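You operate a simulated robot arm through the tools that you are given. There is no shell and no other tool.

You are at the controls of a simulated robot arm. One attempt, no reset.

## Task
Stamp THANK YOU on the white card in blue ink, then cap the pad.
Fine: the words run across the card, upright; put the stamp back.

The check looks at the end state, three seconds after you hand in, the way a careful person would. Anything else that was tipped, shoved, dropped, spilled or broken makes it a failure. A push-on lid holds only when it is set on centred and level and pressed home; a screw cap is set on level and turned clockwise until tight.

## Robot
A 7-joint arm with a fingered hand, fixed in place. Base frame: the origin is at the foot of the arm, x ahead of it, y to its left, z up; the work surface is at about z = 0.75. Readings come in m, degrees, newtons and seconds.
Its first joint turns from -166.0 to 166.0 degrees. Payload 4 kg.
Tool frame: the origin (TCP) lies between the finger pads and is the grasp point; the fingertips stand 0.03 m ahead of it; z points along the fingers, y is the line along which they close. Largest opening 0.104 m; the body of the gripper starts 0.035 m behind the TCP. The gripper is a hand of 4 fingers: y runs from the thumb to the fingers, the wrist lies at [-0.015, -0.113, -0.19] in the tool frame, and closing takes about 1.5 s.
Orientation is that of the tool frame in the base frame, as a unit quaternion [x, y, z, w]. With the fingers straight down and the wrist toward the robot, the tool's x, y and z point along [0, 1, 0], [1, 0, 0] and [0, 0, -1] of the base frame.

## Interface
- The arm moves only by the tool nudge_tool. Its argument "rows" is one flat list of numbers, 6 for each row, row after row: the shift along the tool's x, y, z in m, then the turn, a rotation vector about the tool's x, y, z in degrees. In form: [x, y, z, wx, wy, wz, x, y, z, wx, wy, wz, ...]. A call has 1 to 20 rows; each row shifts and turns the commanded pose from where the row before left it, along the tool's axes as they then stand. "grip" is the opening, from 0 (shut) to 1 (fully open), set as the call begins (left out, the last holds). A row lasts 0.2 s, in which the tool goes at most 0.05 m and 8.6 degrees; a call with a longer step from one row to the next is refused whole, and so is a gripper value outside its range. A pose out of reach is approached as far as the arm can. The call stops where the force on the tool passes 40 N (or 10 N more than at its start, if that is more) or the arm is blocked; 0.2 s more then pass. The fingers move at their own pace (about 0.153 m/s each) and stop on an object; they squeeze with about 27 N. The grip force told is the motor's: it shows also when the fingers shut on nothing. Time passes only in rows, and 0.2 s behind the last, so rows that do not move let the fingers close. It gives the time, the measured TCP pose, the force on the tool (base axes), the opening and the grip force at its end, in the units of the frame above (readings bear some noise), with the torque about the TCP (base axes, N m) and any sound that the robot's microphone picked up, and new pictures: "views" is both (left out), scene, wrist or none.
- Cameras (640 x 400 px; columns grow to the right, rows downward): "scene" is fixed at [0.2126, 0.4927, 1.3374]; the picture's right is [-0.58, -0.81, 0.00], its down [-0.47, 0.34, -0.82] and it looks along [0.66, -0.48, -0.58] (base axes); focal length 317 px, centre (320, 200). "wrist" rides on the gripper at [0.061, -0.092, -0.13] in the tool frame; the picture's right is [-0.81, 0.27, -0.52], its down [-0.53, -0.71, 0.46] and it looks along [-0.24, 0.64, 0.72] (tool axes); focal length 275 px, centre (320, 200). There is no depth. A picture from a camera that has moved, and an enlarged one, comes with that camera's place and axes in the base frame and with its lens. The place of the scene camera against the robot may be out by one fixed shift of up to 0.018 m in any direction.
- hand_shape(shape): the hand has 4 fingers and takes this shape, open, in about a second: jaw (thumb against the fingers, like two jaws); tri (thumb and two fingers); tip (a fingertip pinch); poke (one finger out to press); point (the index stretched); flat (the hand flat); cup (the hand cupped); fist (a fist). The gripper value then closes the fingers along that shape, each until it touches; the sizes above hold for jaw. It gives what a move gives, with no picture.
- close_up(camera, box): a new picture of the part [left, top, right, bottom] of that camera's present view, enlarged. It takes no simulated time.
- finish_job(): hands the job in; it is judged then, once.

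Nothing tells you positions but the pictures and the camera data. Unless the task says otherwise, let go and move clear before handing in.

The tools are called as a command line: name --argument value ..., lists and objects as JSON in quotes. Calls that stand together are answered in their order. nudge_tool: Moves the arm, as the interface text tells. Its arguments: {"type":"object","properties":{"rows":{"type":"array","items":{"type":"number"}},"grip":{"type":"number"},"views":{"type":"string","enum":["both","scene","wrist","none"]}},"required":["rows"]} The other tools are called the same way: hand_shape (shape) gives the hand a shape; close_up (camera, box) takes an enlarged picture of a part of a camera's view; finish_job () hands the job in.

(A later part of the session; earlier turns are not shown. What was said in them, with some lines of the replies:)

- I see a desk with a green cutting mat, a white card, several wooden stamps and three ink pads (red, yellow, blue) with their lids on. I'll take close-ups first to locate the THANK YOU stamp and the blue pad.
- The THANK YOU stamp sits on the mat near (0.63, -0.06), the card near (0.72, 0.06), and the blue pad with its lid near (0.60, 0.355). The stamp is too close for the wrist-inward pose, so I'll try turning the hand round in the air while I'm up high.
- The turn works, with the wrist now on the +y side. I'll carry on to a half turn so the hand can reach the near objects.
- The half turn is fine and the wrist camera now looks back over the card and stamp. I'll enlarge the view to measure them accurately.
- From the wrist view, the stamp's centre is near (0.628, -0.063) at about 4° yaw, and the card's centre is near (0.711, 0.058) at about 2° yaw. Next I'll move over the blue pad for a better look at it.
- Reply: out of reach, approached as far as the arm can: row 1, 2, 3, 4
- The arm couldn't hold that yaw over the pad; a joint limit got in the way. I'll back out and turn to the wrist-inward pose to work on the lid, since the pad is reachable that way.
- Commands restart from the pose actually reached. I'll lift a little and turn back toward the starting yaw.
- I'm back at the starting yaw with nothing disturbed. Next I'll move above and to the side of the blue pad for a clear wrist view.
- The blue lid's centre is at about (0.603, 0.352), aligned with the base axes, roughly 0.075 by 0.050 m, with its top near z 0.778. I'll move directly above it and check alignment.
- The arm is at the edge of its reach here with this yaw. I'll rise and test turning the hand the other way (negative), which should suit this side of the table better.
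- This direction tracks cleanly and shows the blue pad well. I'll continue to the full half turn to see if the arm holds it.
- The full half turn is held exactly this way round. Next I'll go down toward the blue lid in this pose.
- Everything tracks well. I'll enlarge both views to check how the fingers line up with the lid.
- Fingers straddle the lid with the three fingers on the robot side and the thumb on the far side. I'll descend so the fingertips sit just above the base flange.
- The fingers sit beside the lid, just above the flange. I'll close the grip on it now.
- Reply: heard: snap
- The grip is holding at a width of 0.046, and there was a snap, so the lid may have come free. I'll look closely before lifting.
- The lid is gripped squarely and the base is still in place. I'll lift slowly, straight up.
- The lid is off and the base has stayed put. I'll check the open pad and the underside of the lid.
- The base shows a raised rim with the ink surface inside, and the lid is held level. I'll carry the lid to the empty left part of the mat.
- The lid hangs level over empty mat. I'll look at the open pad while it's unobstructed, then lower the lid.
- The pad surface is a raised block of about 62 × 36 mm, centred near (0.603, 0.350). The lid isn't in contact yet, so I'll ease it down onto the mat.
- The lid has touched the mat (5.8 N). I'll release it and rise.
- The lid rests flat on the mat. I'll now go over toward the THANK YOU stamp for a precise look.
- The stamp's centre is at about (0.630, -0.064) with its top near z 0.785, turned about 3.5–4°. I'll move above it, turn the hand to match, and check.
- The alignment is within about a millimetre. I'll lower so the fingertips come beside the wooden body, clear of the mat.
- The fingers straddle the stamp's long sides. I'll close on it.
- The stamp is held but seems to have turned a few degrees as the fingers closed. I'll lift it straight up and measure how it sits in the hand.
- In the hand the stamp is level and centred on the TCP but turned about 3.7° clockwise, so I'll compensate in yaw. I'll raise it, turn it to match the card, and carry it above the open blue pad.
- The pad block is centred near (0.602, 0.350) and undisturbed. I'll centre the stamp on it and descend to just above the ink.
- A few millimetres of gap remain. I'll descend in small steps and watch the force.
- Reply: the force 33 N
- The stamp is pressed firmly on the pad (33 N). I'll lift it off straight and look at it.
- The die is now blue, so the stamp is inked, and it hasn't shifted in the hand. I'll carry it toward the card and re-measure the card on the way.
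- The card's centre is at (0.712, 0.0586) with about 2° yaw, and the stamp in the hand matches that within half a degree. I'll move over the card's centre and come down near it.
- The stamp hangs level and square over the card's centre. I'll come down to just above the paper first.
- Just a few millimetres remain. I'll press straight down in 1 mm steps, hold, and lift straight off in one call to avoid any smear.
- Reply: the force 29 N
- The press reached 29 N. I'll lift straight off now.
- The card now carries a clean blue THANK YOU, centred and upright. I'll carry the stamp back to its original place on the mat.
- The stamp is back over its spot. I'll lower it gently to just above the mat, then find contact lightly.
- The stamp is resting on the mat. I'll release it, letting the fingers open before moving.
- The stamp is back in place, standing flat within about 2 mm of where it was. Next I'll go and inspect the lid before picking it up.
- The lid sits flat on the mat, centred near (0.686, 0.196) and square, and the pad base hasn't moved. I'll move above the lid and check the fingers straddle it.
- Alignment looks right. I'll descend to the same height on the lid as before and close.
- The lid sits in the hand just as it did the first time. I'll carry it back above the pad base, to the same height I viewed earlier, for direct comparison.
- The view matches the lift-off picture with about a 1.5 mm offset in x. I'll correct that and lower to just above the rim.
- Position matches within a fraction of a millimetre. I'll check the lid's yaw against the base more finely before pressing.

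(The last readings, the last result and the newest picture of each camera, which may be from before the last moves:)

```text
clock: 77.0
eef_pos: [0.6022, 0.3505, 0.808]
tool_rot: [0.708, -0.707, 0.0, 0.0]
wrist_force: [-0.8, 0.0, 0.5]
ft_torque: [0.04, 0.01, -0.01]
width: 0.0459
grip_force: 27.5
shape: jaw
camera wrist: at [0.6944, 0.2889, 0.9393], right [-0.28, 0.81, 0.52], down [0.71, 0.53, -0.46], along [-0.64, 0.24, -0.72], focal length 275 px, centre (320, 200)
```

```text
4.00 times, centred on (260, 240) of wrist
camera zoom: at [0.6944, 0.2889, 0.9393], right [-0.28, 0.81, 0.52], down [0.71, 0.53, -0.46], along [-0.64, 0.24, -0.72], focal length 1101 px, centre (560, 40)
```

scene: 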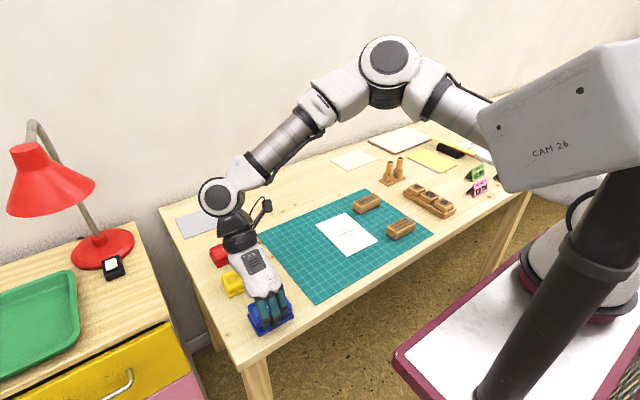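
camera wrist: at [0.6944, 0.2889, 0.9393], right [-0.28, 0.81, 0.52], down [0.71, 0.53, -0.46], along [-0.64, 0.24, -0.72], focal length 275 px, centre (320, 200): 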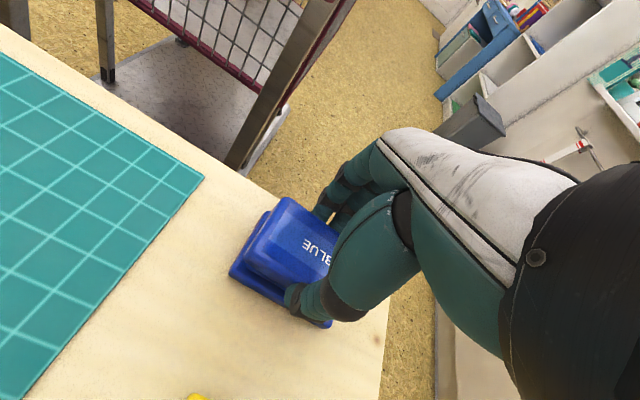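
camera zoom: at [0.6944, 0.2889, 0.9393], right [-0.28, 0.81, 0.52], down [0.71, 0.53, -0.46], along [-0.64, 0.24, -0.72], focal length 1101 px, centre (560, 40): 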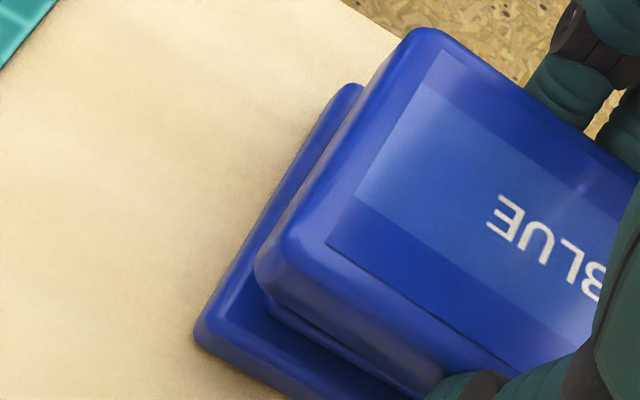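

In the hand the lid is about 2.5° clockwise relative to the base, the same small turn the grip gave the stamp. I'll turn the hand back by 2.6° and compare again.

nudge_tool --rows '[0, 0, 0, 0, 0, -2.6, 0, 0, 0, 0, 0, 0]' --grip 0 --views "none"

close_up --camera "wrist" --box '[200, 180, 360, 340]'

close_up --camera "scene" --box '[230, 270, 310, 340]'

```text
clock: 77.6
eef_pos: [0.602, 0.3505, 0.8086]
tool_rot: [0.724, -0.69, 0.0, 0.0]
wrist_force: [-0.3, 0.1, -1.1]
ft_torque: [0.01, 0.02, 0.05]
width: 0.0461
grip_force: 26.9
shape: jaw
```

```text
2.50 times, centred on (280, 260) of wrist
camera zoom: at [0.6969, 0.2931, 0.9395], right [-0.31, 0.8, 0.52], down [0.69, 0.57, -0.46], along [-0.66, 0.21, -0.72], focal length 688 px, centre (420, 50)
```

zoom: 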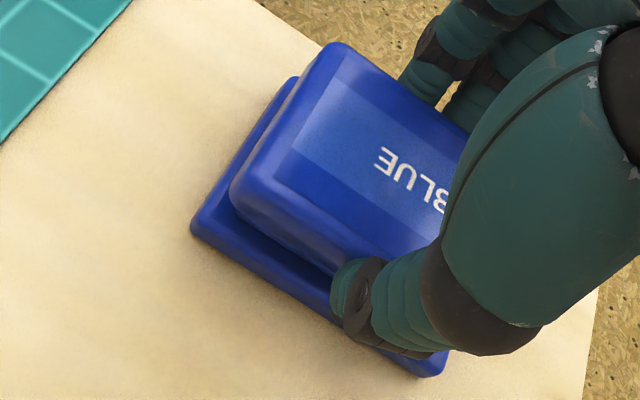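

```text
5.71 times, centred on (270, 305) of scene
camera zoom: at [0.2126, 0.4927, 1.3374], right [-0.58, -0.81, 0.0], down [-0.47, 0.34, -0.82], along [0.66, -0.48, -0.58], focal length 1813 px, centre (606, -400)
```

zoom: 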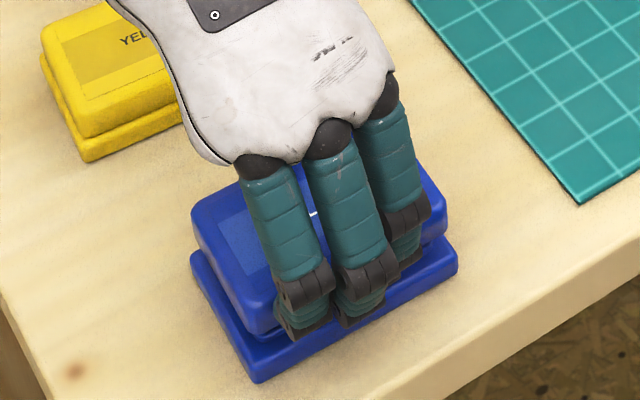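

The lid's edges are now parallel with the base, matching the original seated look. I'll lower it onto the rim in small steps.

nudge_tool --rows '[0, 0, 0.003, 0, 0, 0, 0, 0, 0.002, 0, 0, 0, 0, 0, 0.002, 0, 0, 0, 0, 0, 0, 0, 0, 0]' --grip 0 --views "none"

```text
clock: 78.6
eef_pos: [0.6023, 0.3505, 0.8014]
tool_rot: [0.723, -0.69, 0.0, -0.001]
wrist_force: [-0.5, 0.1, -0.1]
ft_torque: [0.01, 0.0, -0.02]
width: 0.0459
grip_force: 26.5
shape: jaw
```

nudge_tool --rows '[0, 0, 0.0015, 0, 0, 0, 0, 0, 0.0015, 0, 0, 0, 0, 0, 0, 0, 0, 0]' --grip 0 --views "wrist"

close_up --camera "wrist" --box '[210, 180, 370, 340]'

close_up --camera "scene" --box '[230, 270, 310, 340]'

```text
clock: 79.4
eef_pos: [0.6026, 0.3499, 0.7989]
tool_rot: [0.723, -0.69, 0.0, 0.0]
wrist_force: [-0.5, -0.8, 0.1]
ft_torque: [-0.01, 0.02, -0.02]
width: 0.046
grip_force: 27.0
shape: jaw
camera wrist: at [0.6968, 0.293, 0.9299], right [-0.31, 0.8, 0.52], down [0.69, 0.57, -0.46], along [-0.66, 0.21, -0.72], focal length 275 px, centre (320, 200)
```

wrist: 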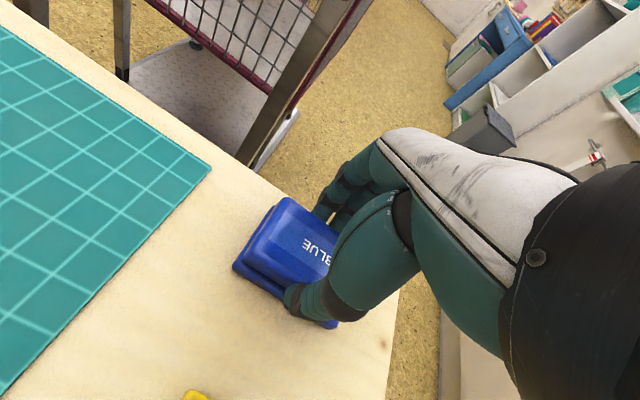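

```text
2.50 times, centred on (290, 260) of wrist
camera zoom: at [0.6968, 0.293, 0.9299], right [-0.31, 0.8, 0.52], down [0.69, 0.57, -0.46], along [-0.66, 0.21, -0.72], focal length 688 px, centre (395, 50)
```

zoom: 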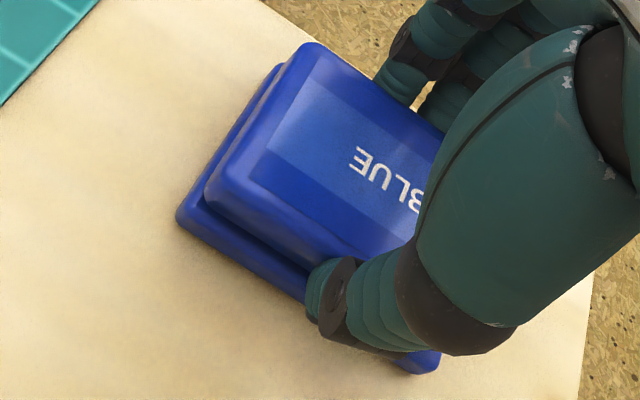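

```text
5.71 times, centred on (270, 305) of scene
camera zoom: at [0.2126, 0.4927, 1.3374], right [-0.58, -0.81, 0.0], down [-0.47, 0.34, -0.82], along [0.66, -0.48, -0.58], focal length 1813 px, centre (606, -400)
```

zoom: 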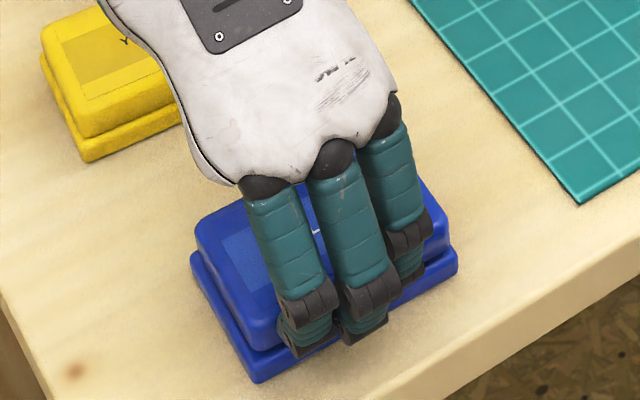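

The lid is going over the rim with no resistance so far. I'll continue down to seat it.

nudge_tool --rows '[0, 0, 0.001, 0, 0, 0, 0, 0, 0.001, 0, 0, 0, 0, 0, 0, 0, 0, 0]' --grip 0 --views "none"

nudge_tool --rows '[0, 0, 0.001, 0, 0, 0, 0, 0, 0.001, 0, 0, 0, 0, 0, 0, 0, 0, 0]' --grip 0 --views "none"

```text
clock: 80.2
eef_pos: [0.6016, 0.3499, 0.7969]
tool_rot: [0.724, -0.69, 0.0, 0.0]
wrist_force: [0.2, 1.0, 0.5]
ft_torque: [0.04, 0.0, -0.03]
width: 0.0459
grip_force: 27.2
shape: jaw
```

```text
clock: 81.0
eef_pos: [0.602, 0.35, 0.7958]
tool_rot: [0.724, -0.69, 0.0, 0.0]
wrist_force: [1.0, 1.0, 2.3]
ft_torque: [0.02, -0.01, 0.03]
width: 0.0462
grip_force: 27.4
shape: jaw
heard: snap
```

A snap — the lid has engaged at the expected height. I'll press a little further to be sure it's home.

nudge_tool --rows '[0, 0, 0.001, 0, 0, 0, 0, 0, 0.001, 0, 0, 0, 0, 0, 0, 0, 0, 0]' --grip 0 --views "none"

close_up --camera "wrist" --box '[210, 180, 370, 340]'

close_up --camera "scene" --box '[230, 270, 310, 340]'

```text
clock: 81.8
eef_pos: [0.6017, 0.3503, 0.7927]
tool_rot: [0.723, -0.691, -0.001, -0.001]
wrist_force: [1.7, -1.2, 17.2]
ft_torque: [0.02, -0.06, 0.03]
width: 0.0465
grip_force: 27.0
shape: jaw
```

```text
2.50 times, centred on (290, 260) of wrist
camera zoom: at [0.6964, 0.2934, 0.9251], right [-0.31, 0.8, 0.52], down [0.69, 0.57, -0.45], along [-0.65, 0.21, -0.72], focal length 688 px, centre (395, 50)
```

zoom: 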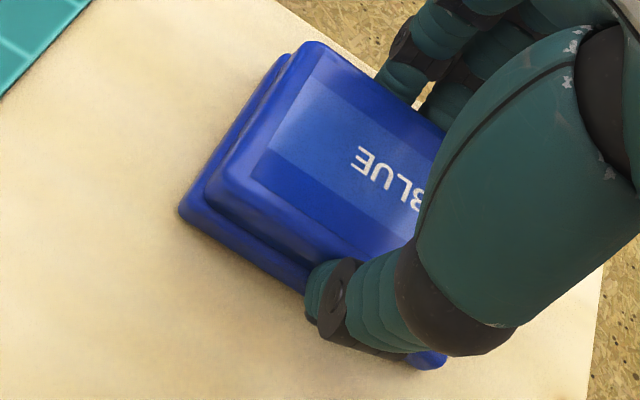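

```text
5.71 times, centred on (270, 305) of scene
camera zoom: at [0.2126, 0.4927, 1.3374], right [-0.58, -0.81, 0.0], down [-0.47, 0.34, -0.82], along [0.66, -0.48, -0.58], focal length 1813 px, centre (606, -400)
```

zoom: 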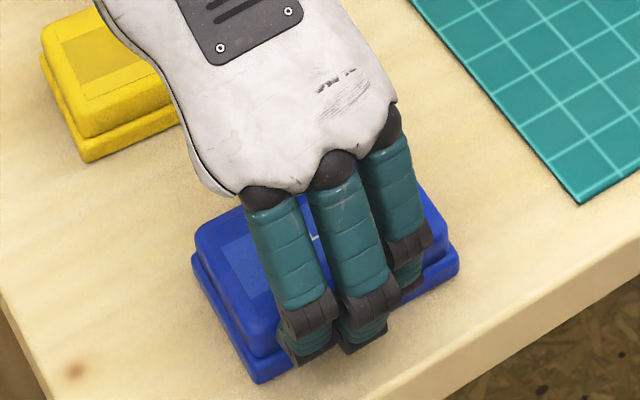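

The lid looks seated square on the base at 17 N. I'll release, rise and inspect.

nudge_tool --rows '[0, 0, 0, 0, 0, 0, 0, 0, -0.0015, 0, 0, 0, 0, 0, 0, 0, 0, 0, 0, 0, 0, 0, 0, 0]' --grip 0.85 --views "none"

nudge_tool --rows '[0, 0, -0.01, 0, 0, 0, 0, 0, -0.03, 0, 0, 0, 0, 0, -0.04, 0, 0, 0, 0, 0, 0, 0, 0, 0]' --grip 0.85 --views "both"

close_up --camera "wrist" --box '[190, 190, 370, 350]'

close_up --camera "scene" --box '[235, 285, 305, 345]'

```text
clock: 82.8
eef_pos: [0.6022, 0.349, 0.7937]
tool_rot: [0.724, -0.69, 0.0, 0.0]
wrist_force: [-0.3, 0.4, -0.1]
ft_torque: [0.02, 0.0, 0.0]
width: 0.0882
grip_force: 0.1
shape: jaw
```

```text
clock: 83.8
eef_pos: [0.6021, 0.3504, 0.8735]
tool_rot: [0.723, -0.691, 0.0, 0.001]
wrist_force: [0.9, 0.4, 0.6]
ft_torque: [0.0, -0.01, 0.01]
width: 0.0882
grip_force: 0.1
shape: jaw
camera wrist: at [0.6965, 0.2937, 1.005], right [-0.31, 0.8, 0.52], down [0.69, 0.57, -0.46], along [-0.66, 0.21, -0.72], focal length 275 px, centre (320, 200)
```

scene: 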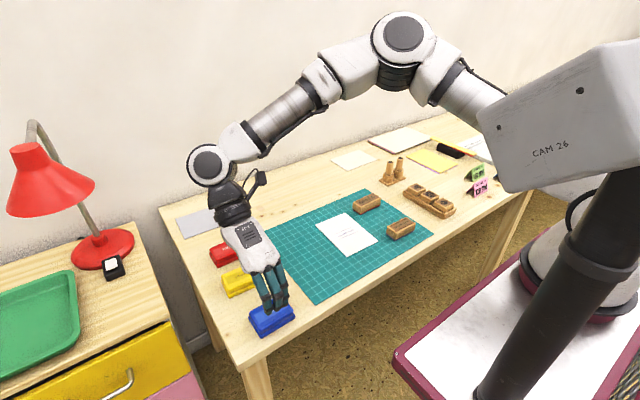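
wrist: 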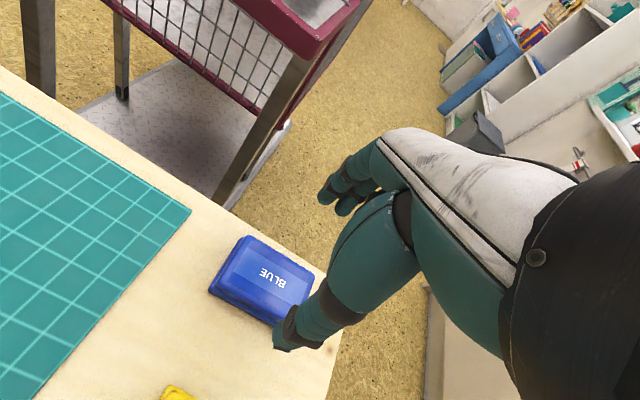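

```text
2.50 times, centred on (280, 270) of wrist
camera zoom: at [0.6965, 0.2937, 1.005], right [-0.31, 0.8, 0.52], down [0.69, 0.57, -0.46], along [-0.66, 0.21, -0.72], focal length 688 px, centre (420, 25)
```

zoom: 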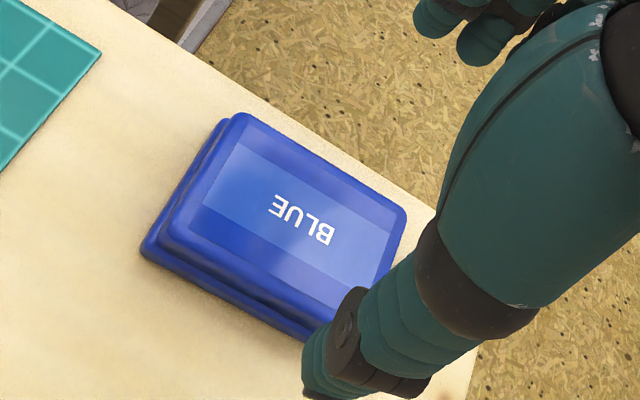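

```text
6.67 times, centred on (270, 315) of scene
camera zoom: at [0.2126, 0.4927, 1.3374], right [-0.58, -0.81, 0.0], down [-0.47, 0.34, -0.82], along [0.66, -0.48, -0.58], focal length 2115 px, centre (653, -567)
```

zoom: 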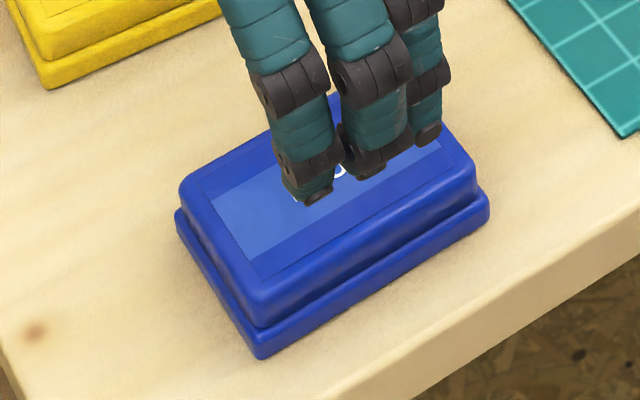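

The lid sits square and level with the flange margins even, as it was originally. As a final check I'll close the hand and press gently on the middle of the lid.

nudge_tool --rows '[0.006, 0, 0, 0, 0, 0, 0, 0, 0, 0, 0, 0, 0, 0, 0, 0, 0, 0, 0, 0, 0, 0, 0, 0, 0, 0, 0, 0, 0, 0, 0, 0, 0, 0, 0, 0, 0, 0, 0.02, 0, 0, 0, 0, 0, 0.02, 0, 0, 0, 0, 0, 0.015, 0, 0, 0, 0, 0, 0, 0, 0, 0]' --grip 0 --views "both"

close_up --camera "scene" --box '[230, 270, 310, 340]'

close_up --camera "wrist" --box '[200, 180, 380, 340]'

```text
clock: 86.0
eef_pos: [0.602, 0.3426, 0.8204]
tool_rot: [0.724, -0.69, 0.0, 0.0]
wrist_force: [-0.5, 0.3, 0.7]
ft_torque: [0.01, -0.01, 0.02]
width: 0.0001
grip_force: 26.9
shape: jaw
camera wrist: at [0.6969, 0.2871, 0.9505], right [-0.31, 0.8, 0.52], down [0.69, 0.57, -0.45], along [-0.66, 0.21, -0.72], focal length 275 px, centre (320, 200)
```

scene: 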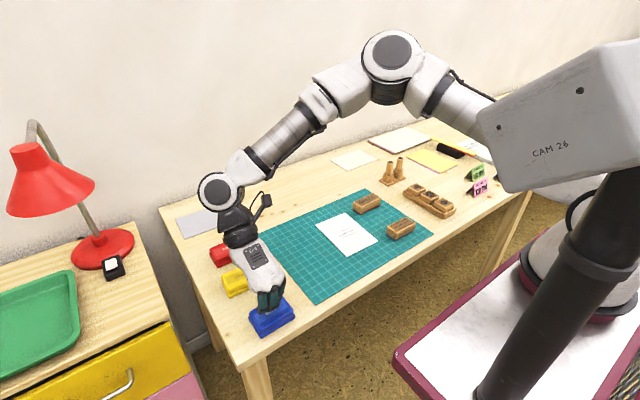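
wrist: 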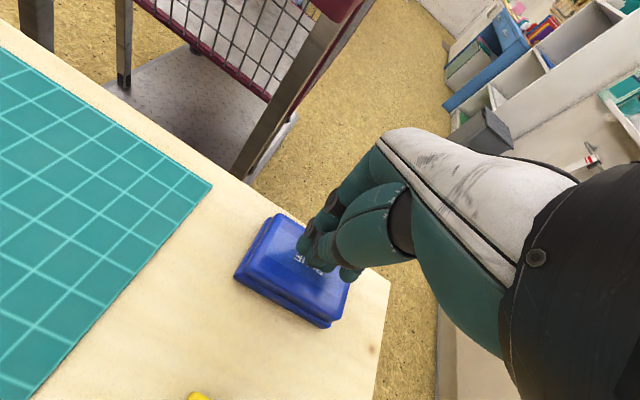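

```text
5.71 times, centred on (270, 305) of scene
camera zoom: at [0.2126, 0.4927, 1.3374], right [-0.58, -0.81, 0.0], down [-0.47, 0.34, -0.82], along [0.66, -0.48, -0.58], focal length 1813 px, centre (606, -400)
```

zoom: 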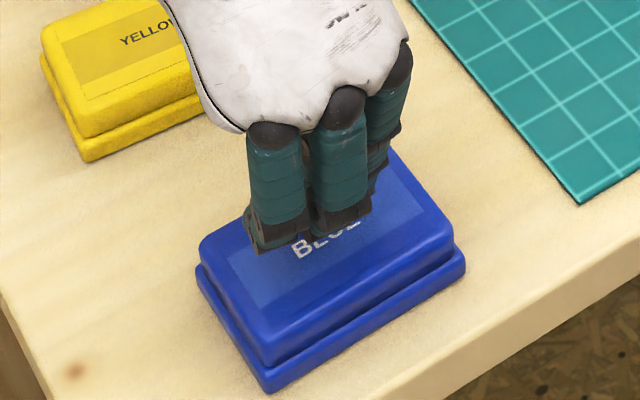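

```text
2.50 times, centred on (290, 260) of wrist
camera zoom: at [0.6969, 0.2871, 0.9505], right [-0.31, 0.8, 0.52], down [0.69, 0.57, -0.45], along [-0.66, 0.21, -0.72], focal length 688 px, centre (395, 50)
```

zoom: 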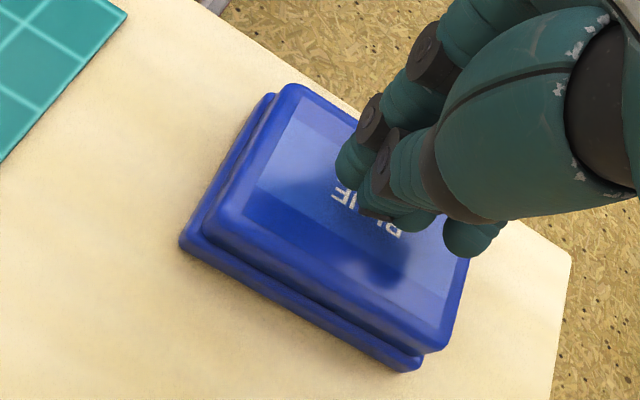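

The closed fingers are over the middle of the lid. I'll press down in small steps and watch the force.

nudge_tool --rows '[0, 0, 0.002, 0, 0, 0, 0, 0, 0.002, 0, 0, 0, 0, 0, 0.002, 0, 0, 0, 0, 0, 0.002, 0, 0, 0, 0, 0, 0, 0, 0, 0]' --grip 0 --views "none"

```text
clock: 87.2
eef_pos: [0.6026, 0.3425, 0.8109]
tool_rot: [0.724, -0.69, 0.0, 0.0]
wrist_force: [1.0, 0.4, 0.4]
ft_torque: [0.0, -0.03, 0.02]
width: 0.0
grip_force: 27.1
shape: jaw
```

nudge_tool --rows '[0, 0, 0.0015, 0, 0, 0, 0, 0, 0.0015, 0, 0, 0, 0, 0, 0, 0, 0, 0]' --grip 0 --views "none"

```text
clock: 88.0
eef_pos: [0.6015, 0.344, 0.8075]
tool_rot: [0.723, -0.691, 0.0, 0.0]
wrist_force: [-1.5, -0.1, 4.4]
ft_torque: [0.01, -0.02, 0.02]
width: 0.0002
grip_force: 26.8
shape: jaw
```

nudge_tool --rows '[0, 0, 0.001, 0, 0, 0, 0, 0, 0.0005, 0, 0, 0, 0, 0, 0, 0, 0, 0]' --grip 0 --views "none"

```text
clock: 88.8
eef_pos: [0.6027, 0.3447, 0.8077]
tool_rot: [0.724, -0.69, -0.001, -0.001]
wrist_force: [-3.9, -0.7, 22.9]
ft_torque: [-0.06, 0.16, 0.03]
width: 0.0001
grip_force: 27.1
shape: jaw
```

The lid held firm at 23 N with no further movement, so it's home. I'll lift away and do a final check of everything.

nudge_tool --rows '[0, 0, -0.003, 0, 0, 0, 0, 0, -0.02, 0, 0, 0, 0, 0, -0.04, 0, 0, 0, 0, 0, -0.04, 0, 0, 0, 0.02, -0.02, -0.03, 0, 0, 0, 0.03, -0.02, 0, 0, 0, 0, 0.03, -0.02, 0, 0, 0, 0, 0, 0, 0, 0, 0, 0]' --grip 0.5 --views "both"

close_up --camera "scene" --box '[200, 230, 320, 340]'

close_up --camera "scene" --box '[300, 170, 460, 270]'

```text
clock: 90.6
eef_pos: [0.6665, 0.2659, 0.9416]
tool_rot: [0.724, -0.69, 0.001, 0.0]
wrist_force: [0.5, 0.5, -0.3]
ft_torque: [0.04, -0.02, 0.05]
width: 0.0518
grip_force: 0.1
shape: jaw
camera wrist: at [0.7607, 0.2096, 1.0723], right [-0.31, 0.8, 0.52], down [0.69, 0.57, -0.46], along [-0.66, 0.21, -0.72], focal length 275 px, centre (320, 200)
```

scene: 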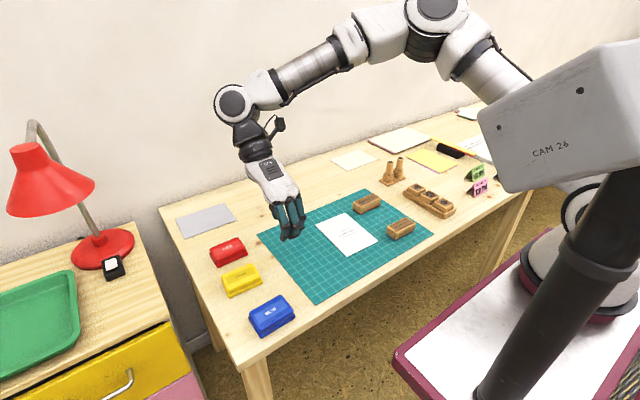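
wrist: 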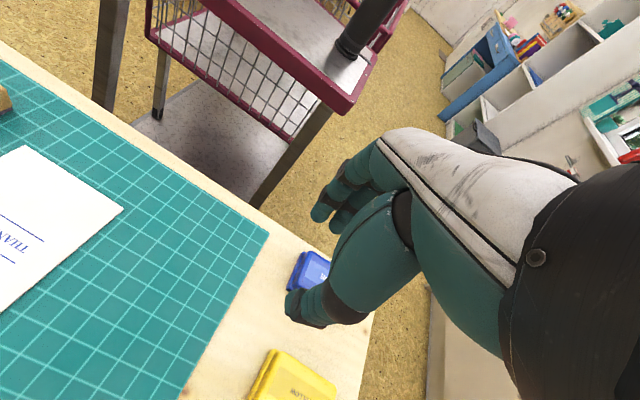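

```text
3.64 times, centred on (260, 285) of scene
camera zoom: at [0.2126, 0.4927, 1.3374], right [-0.58, -0.81, 0.0], down [-0.47, 0.34, -0.82], along [0.66, -0.48, -0.58], focal length 1154 px, centre (538, -109)
```

zoom: 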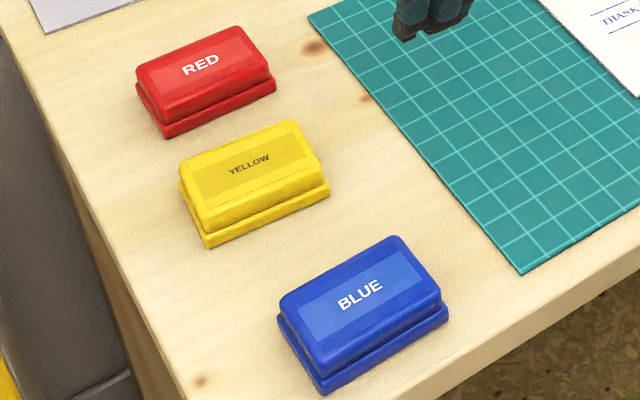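

```text
4.00 times, centred on (380, 220) of scene
camera zoom: at [0.2126, 0.4927, 1.3374], right [-0.58, -0.81, 0.0], down [-0.47, 0.34, -0.82], along [0.66, -0.48, -0.58], focal length 1269 px, centre (80, 120)
```

zoom: 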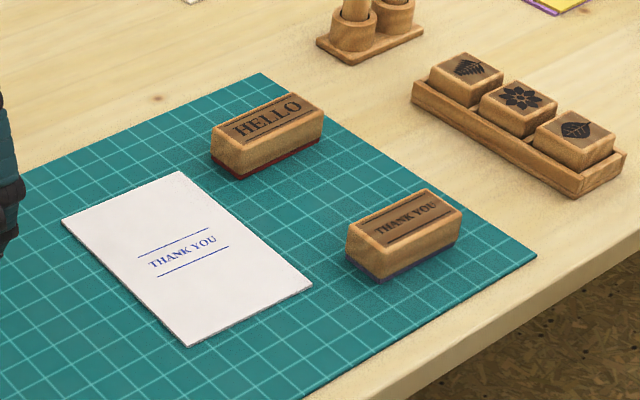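

Everything looks right: the card is stamped, the stamp is back and the pad is capped. One last enlarged look at the pad and print before handing in.

close_up --camera "scene" --box '[240, 290, 305, 340]'

close_up --camera "scene" --box '[310, 205, 385, 262]'

```text
8.00 times, centred on (272, 315) of scene
camera zoom: at [0.2126, 0.4927, 1.3374], right [-0.58, -0.81, 0.0], down [-0.47, 0.34, -0.82], along [0.66, -0.48, -0.58], focal length 2538 px, centre (700, -720)
```

zoom: 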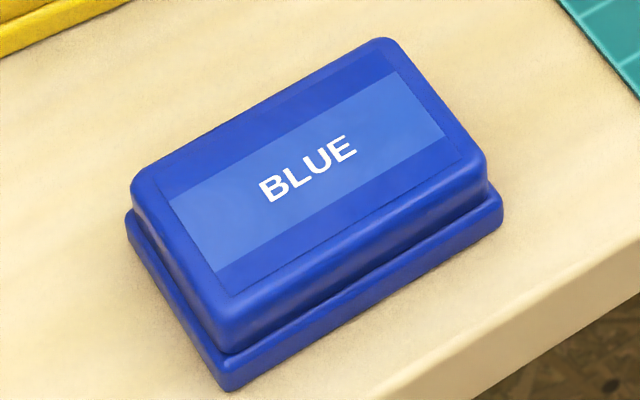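

```text
7.02 times, centred on (348, 234) of scene
camera zoom: at [0.2126, 0.4927, 1.3374], right [-0.58, -0.81, 0.0], down [-0.47, 0.34, -0.82], along [0.66, -0.48, -0.58], focal length 2226 px, centre (127, -35)
```

zoom: 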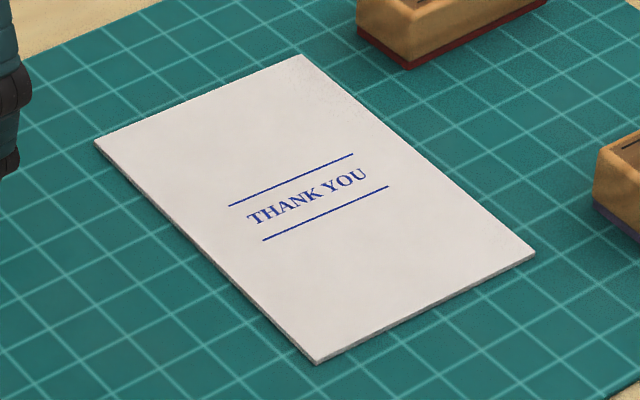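

The lid is level and fully on, the print is a crisp blue THANK YOU centred across the card, and the stamp is back in its place with the hand clear. I'm handing the job in.

finish_job

```text
The job is handed in.
```

The white card now has THANK YOU stamped in blue. The words are centred, run across the card and read upright, about 1.5° off square. I've handed the job in, but no result has come back yet.

- **Stamp:** it is back on the mat, flat and within about 2 mm of where it started. Its underside still has some blue ink on it and it touched the mat with about 11 N, so there could be a faint mark beneath it. I didn't see one.
- **Blue pad:** the lid snapped on level and didn't move under a 23 N press on top. The pad slid about 3–4 mm toward the robot when I let go of the lid, and I left it there.
- **Everything else:** nothing else looked moved or tipped in the final pictures. The hand was open and clear of the table when I finished.
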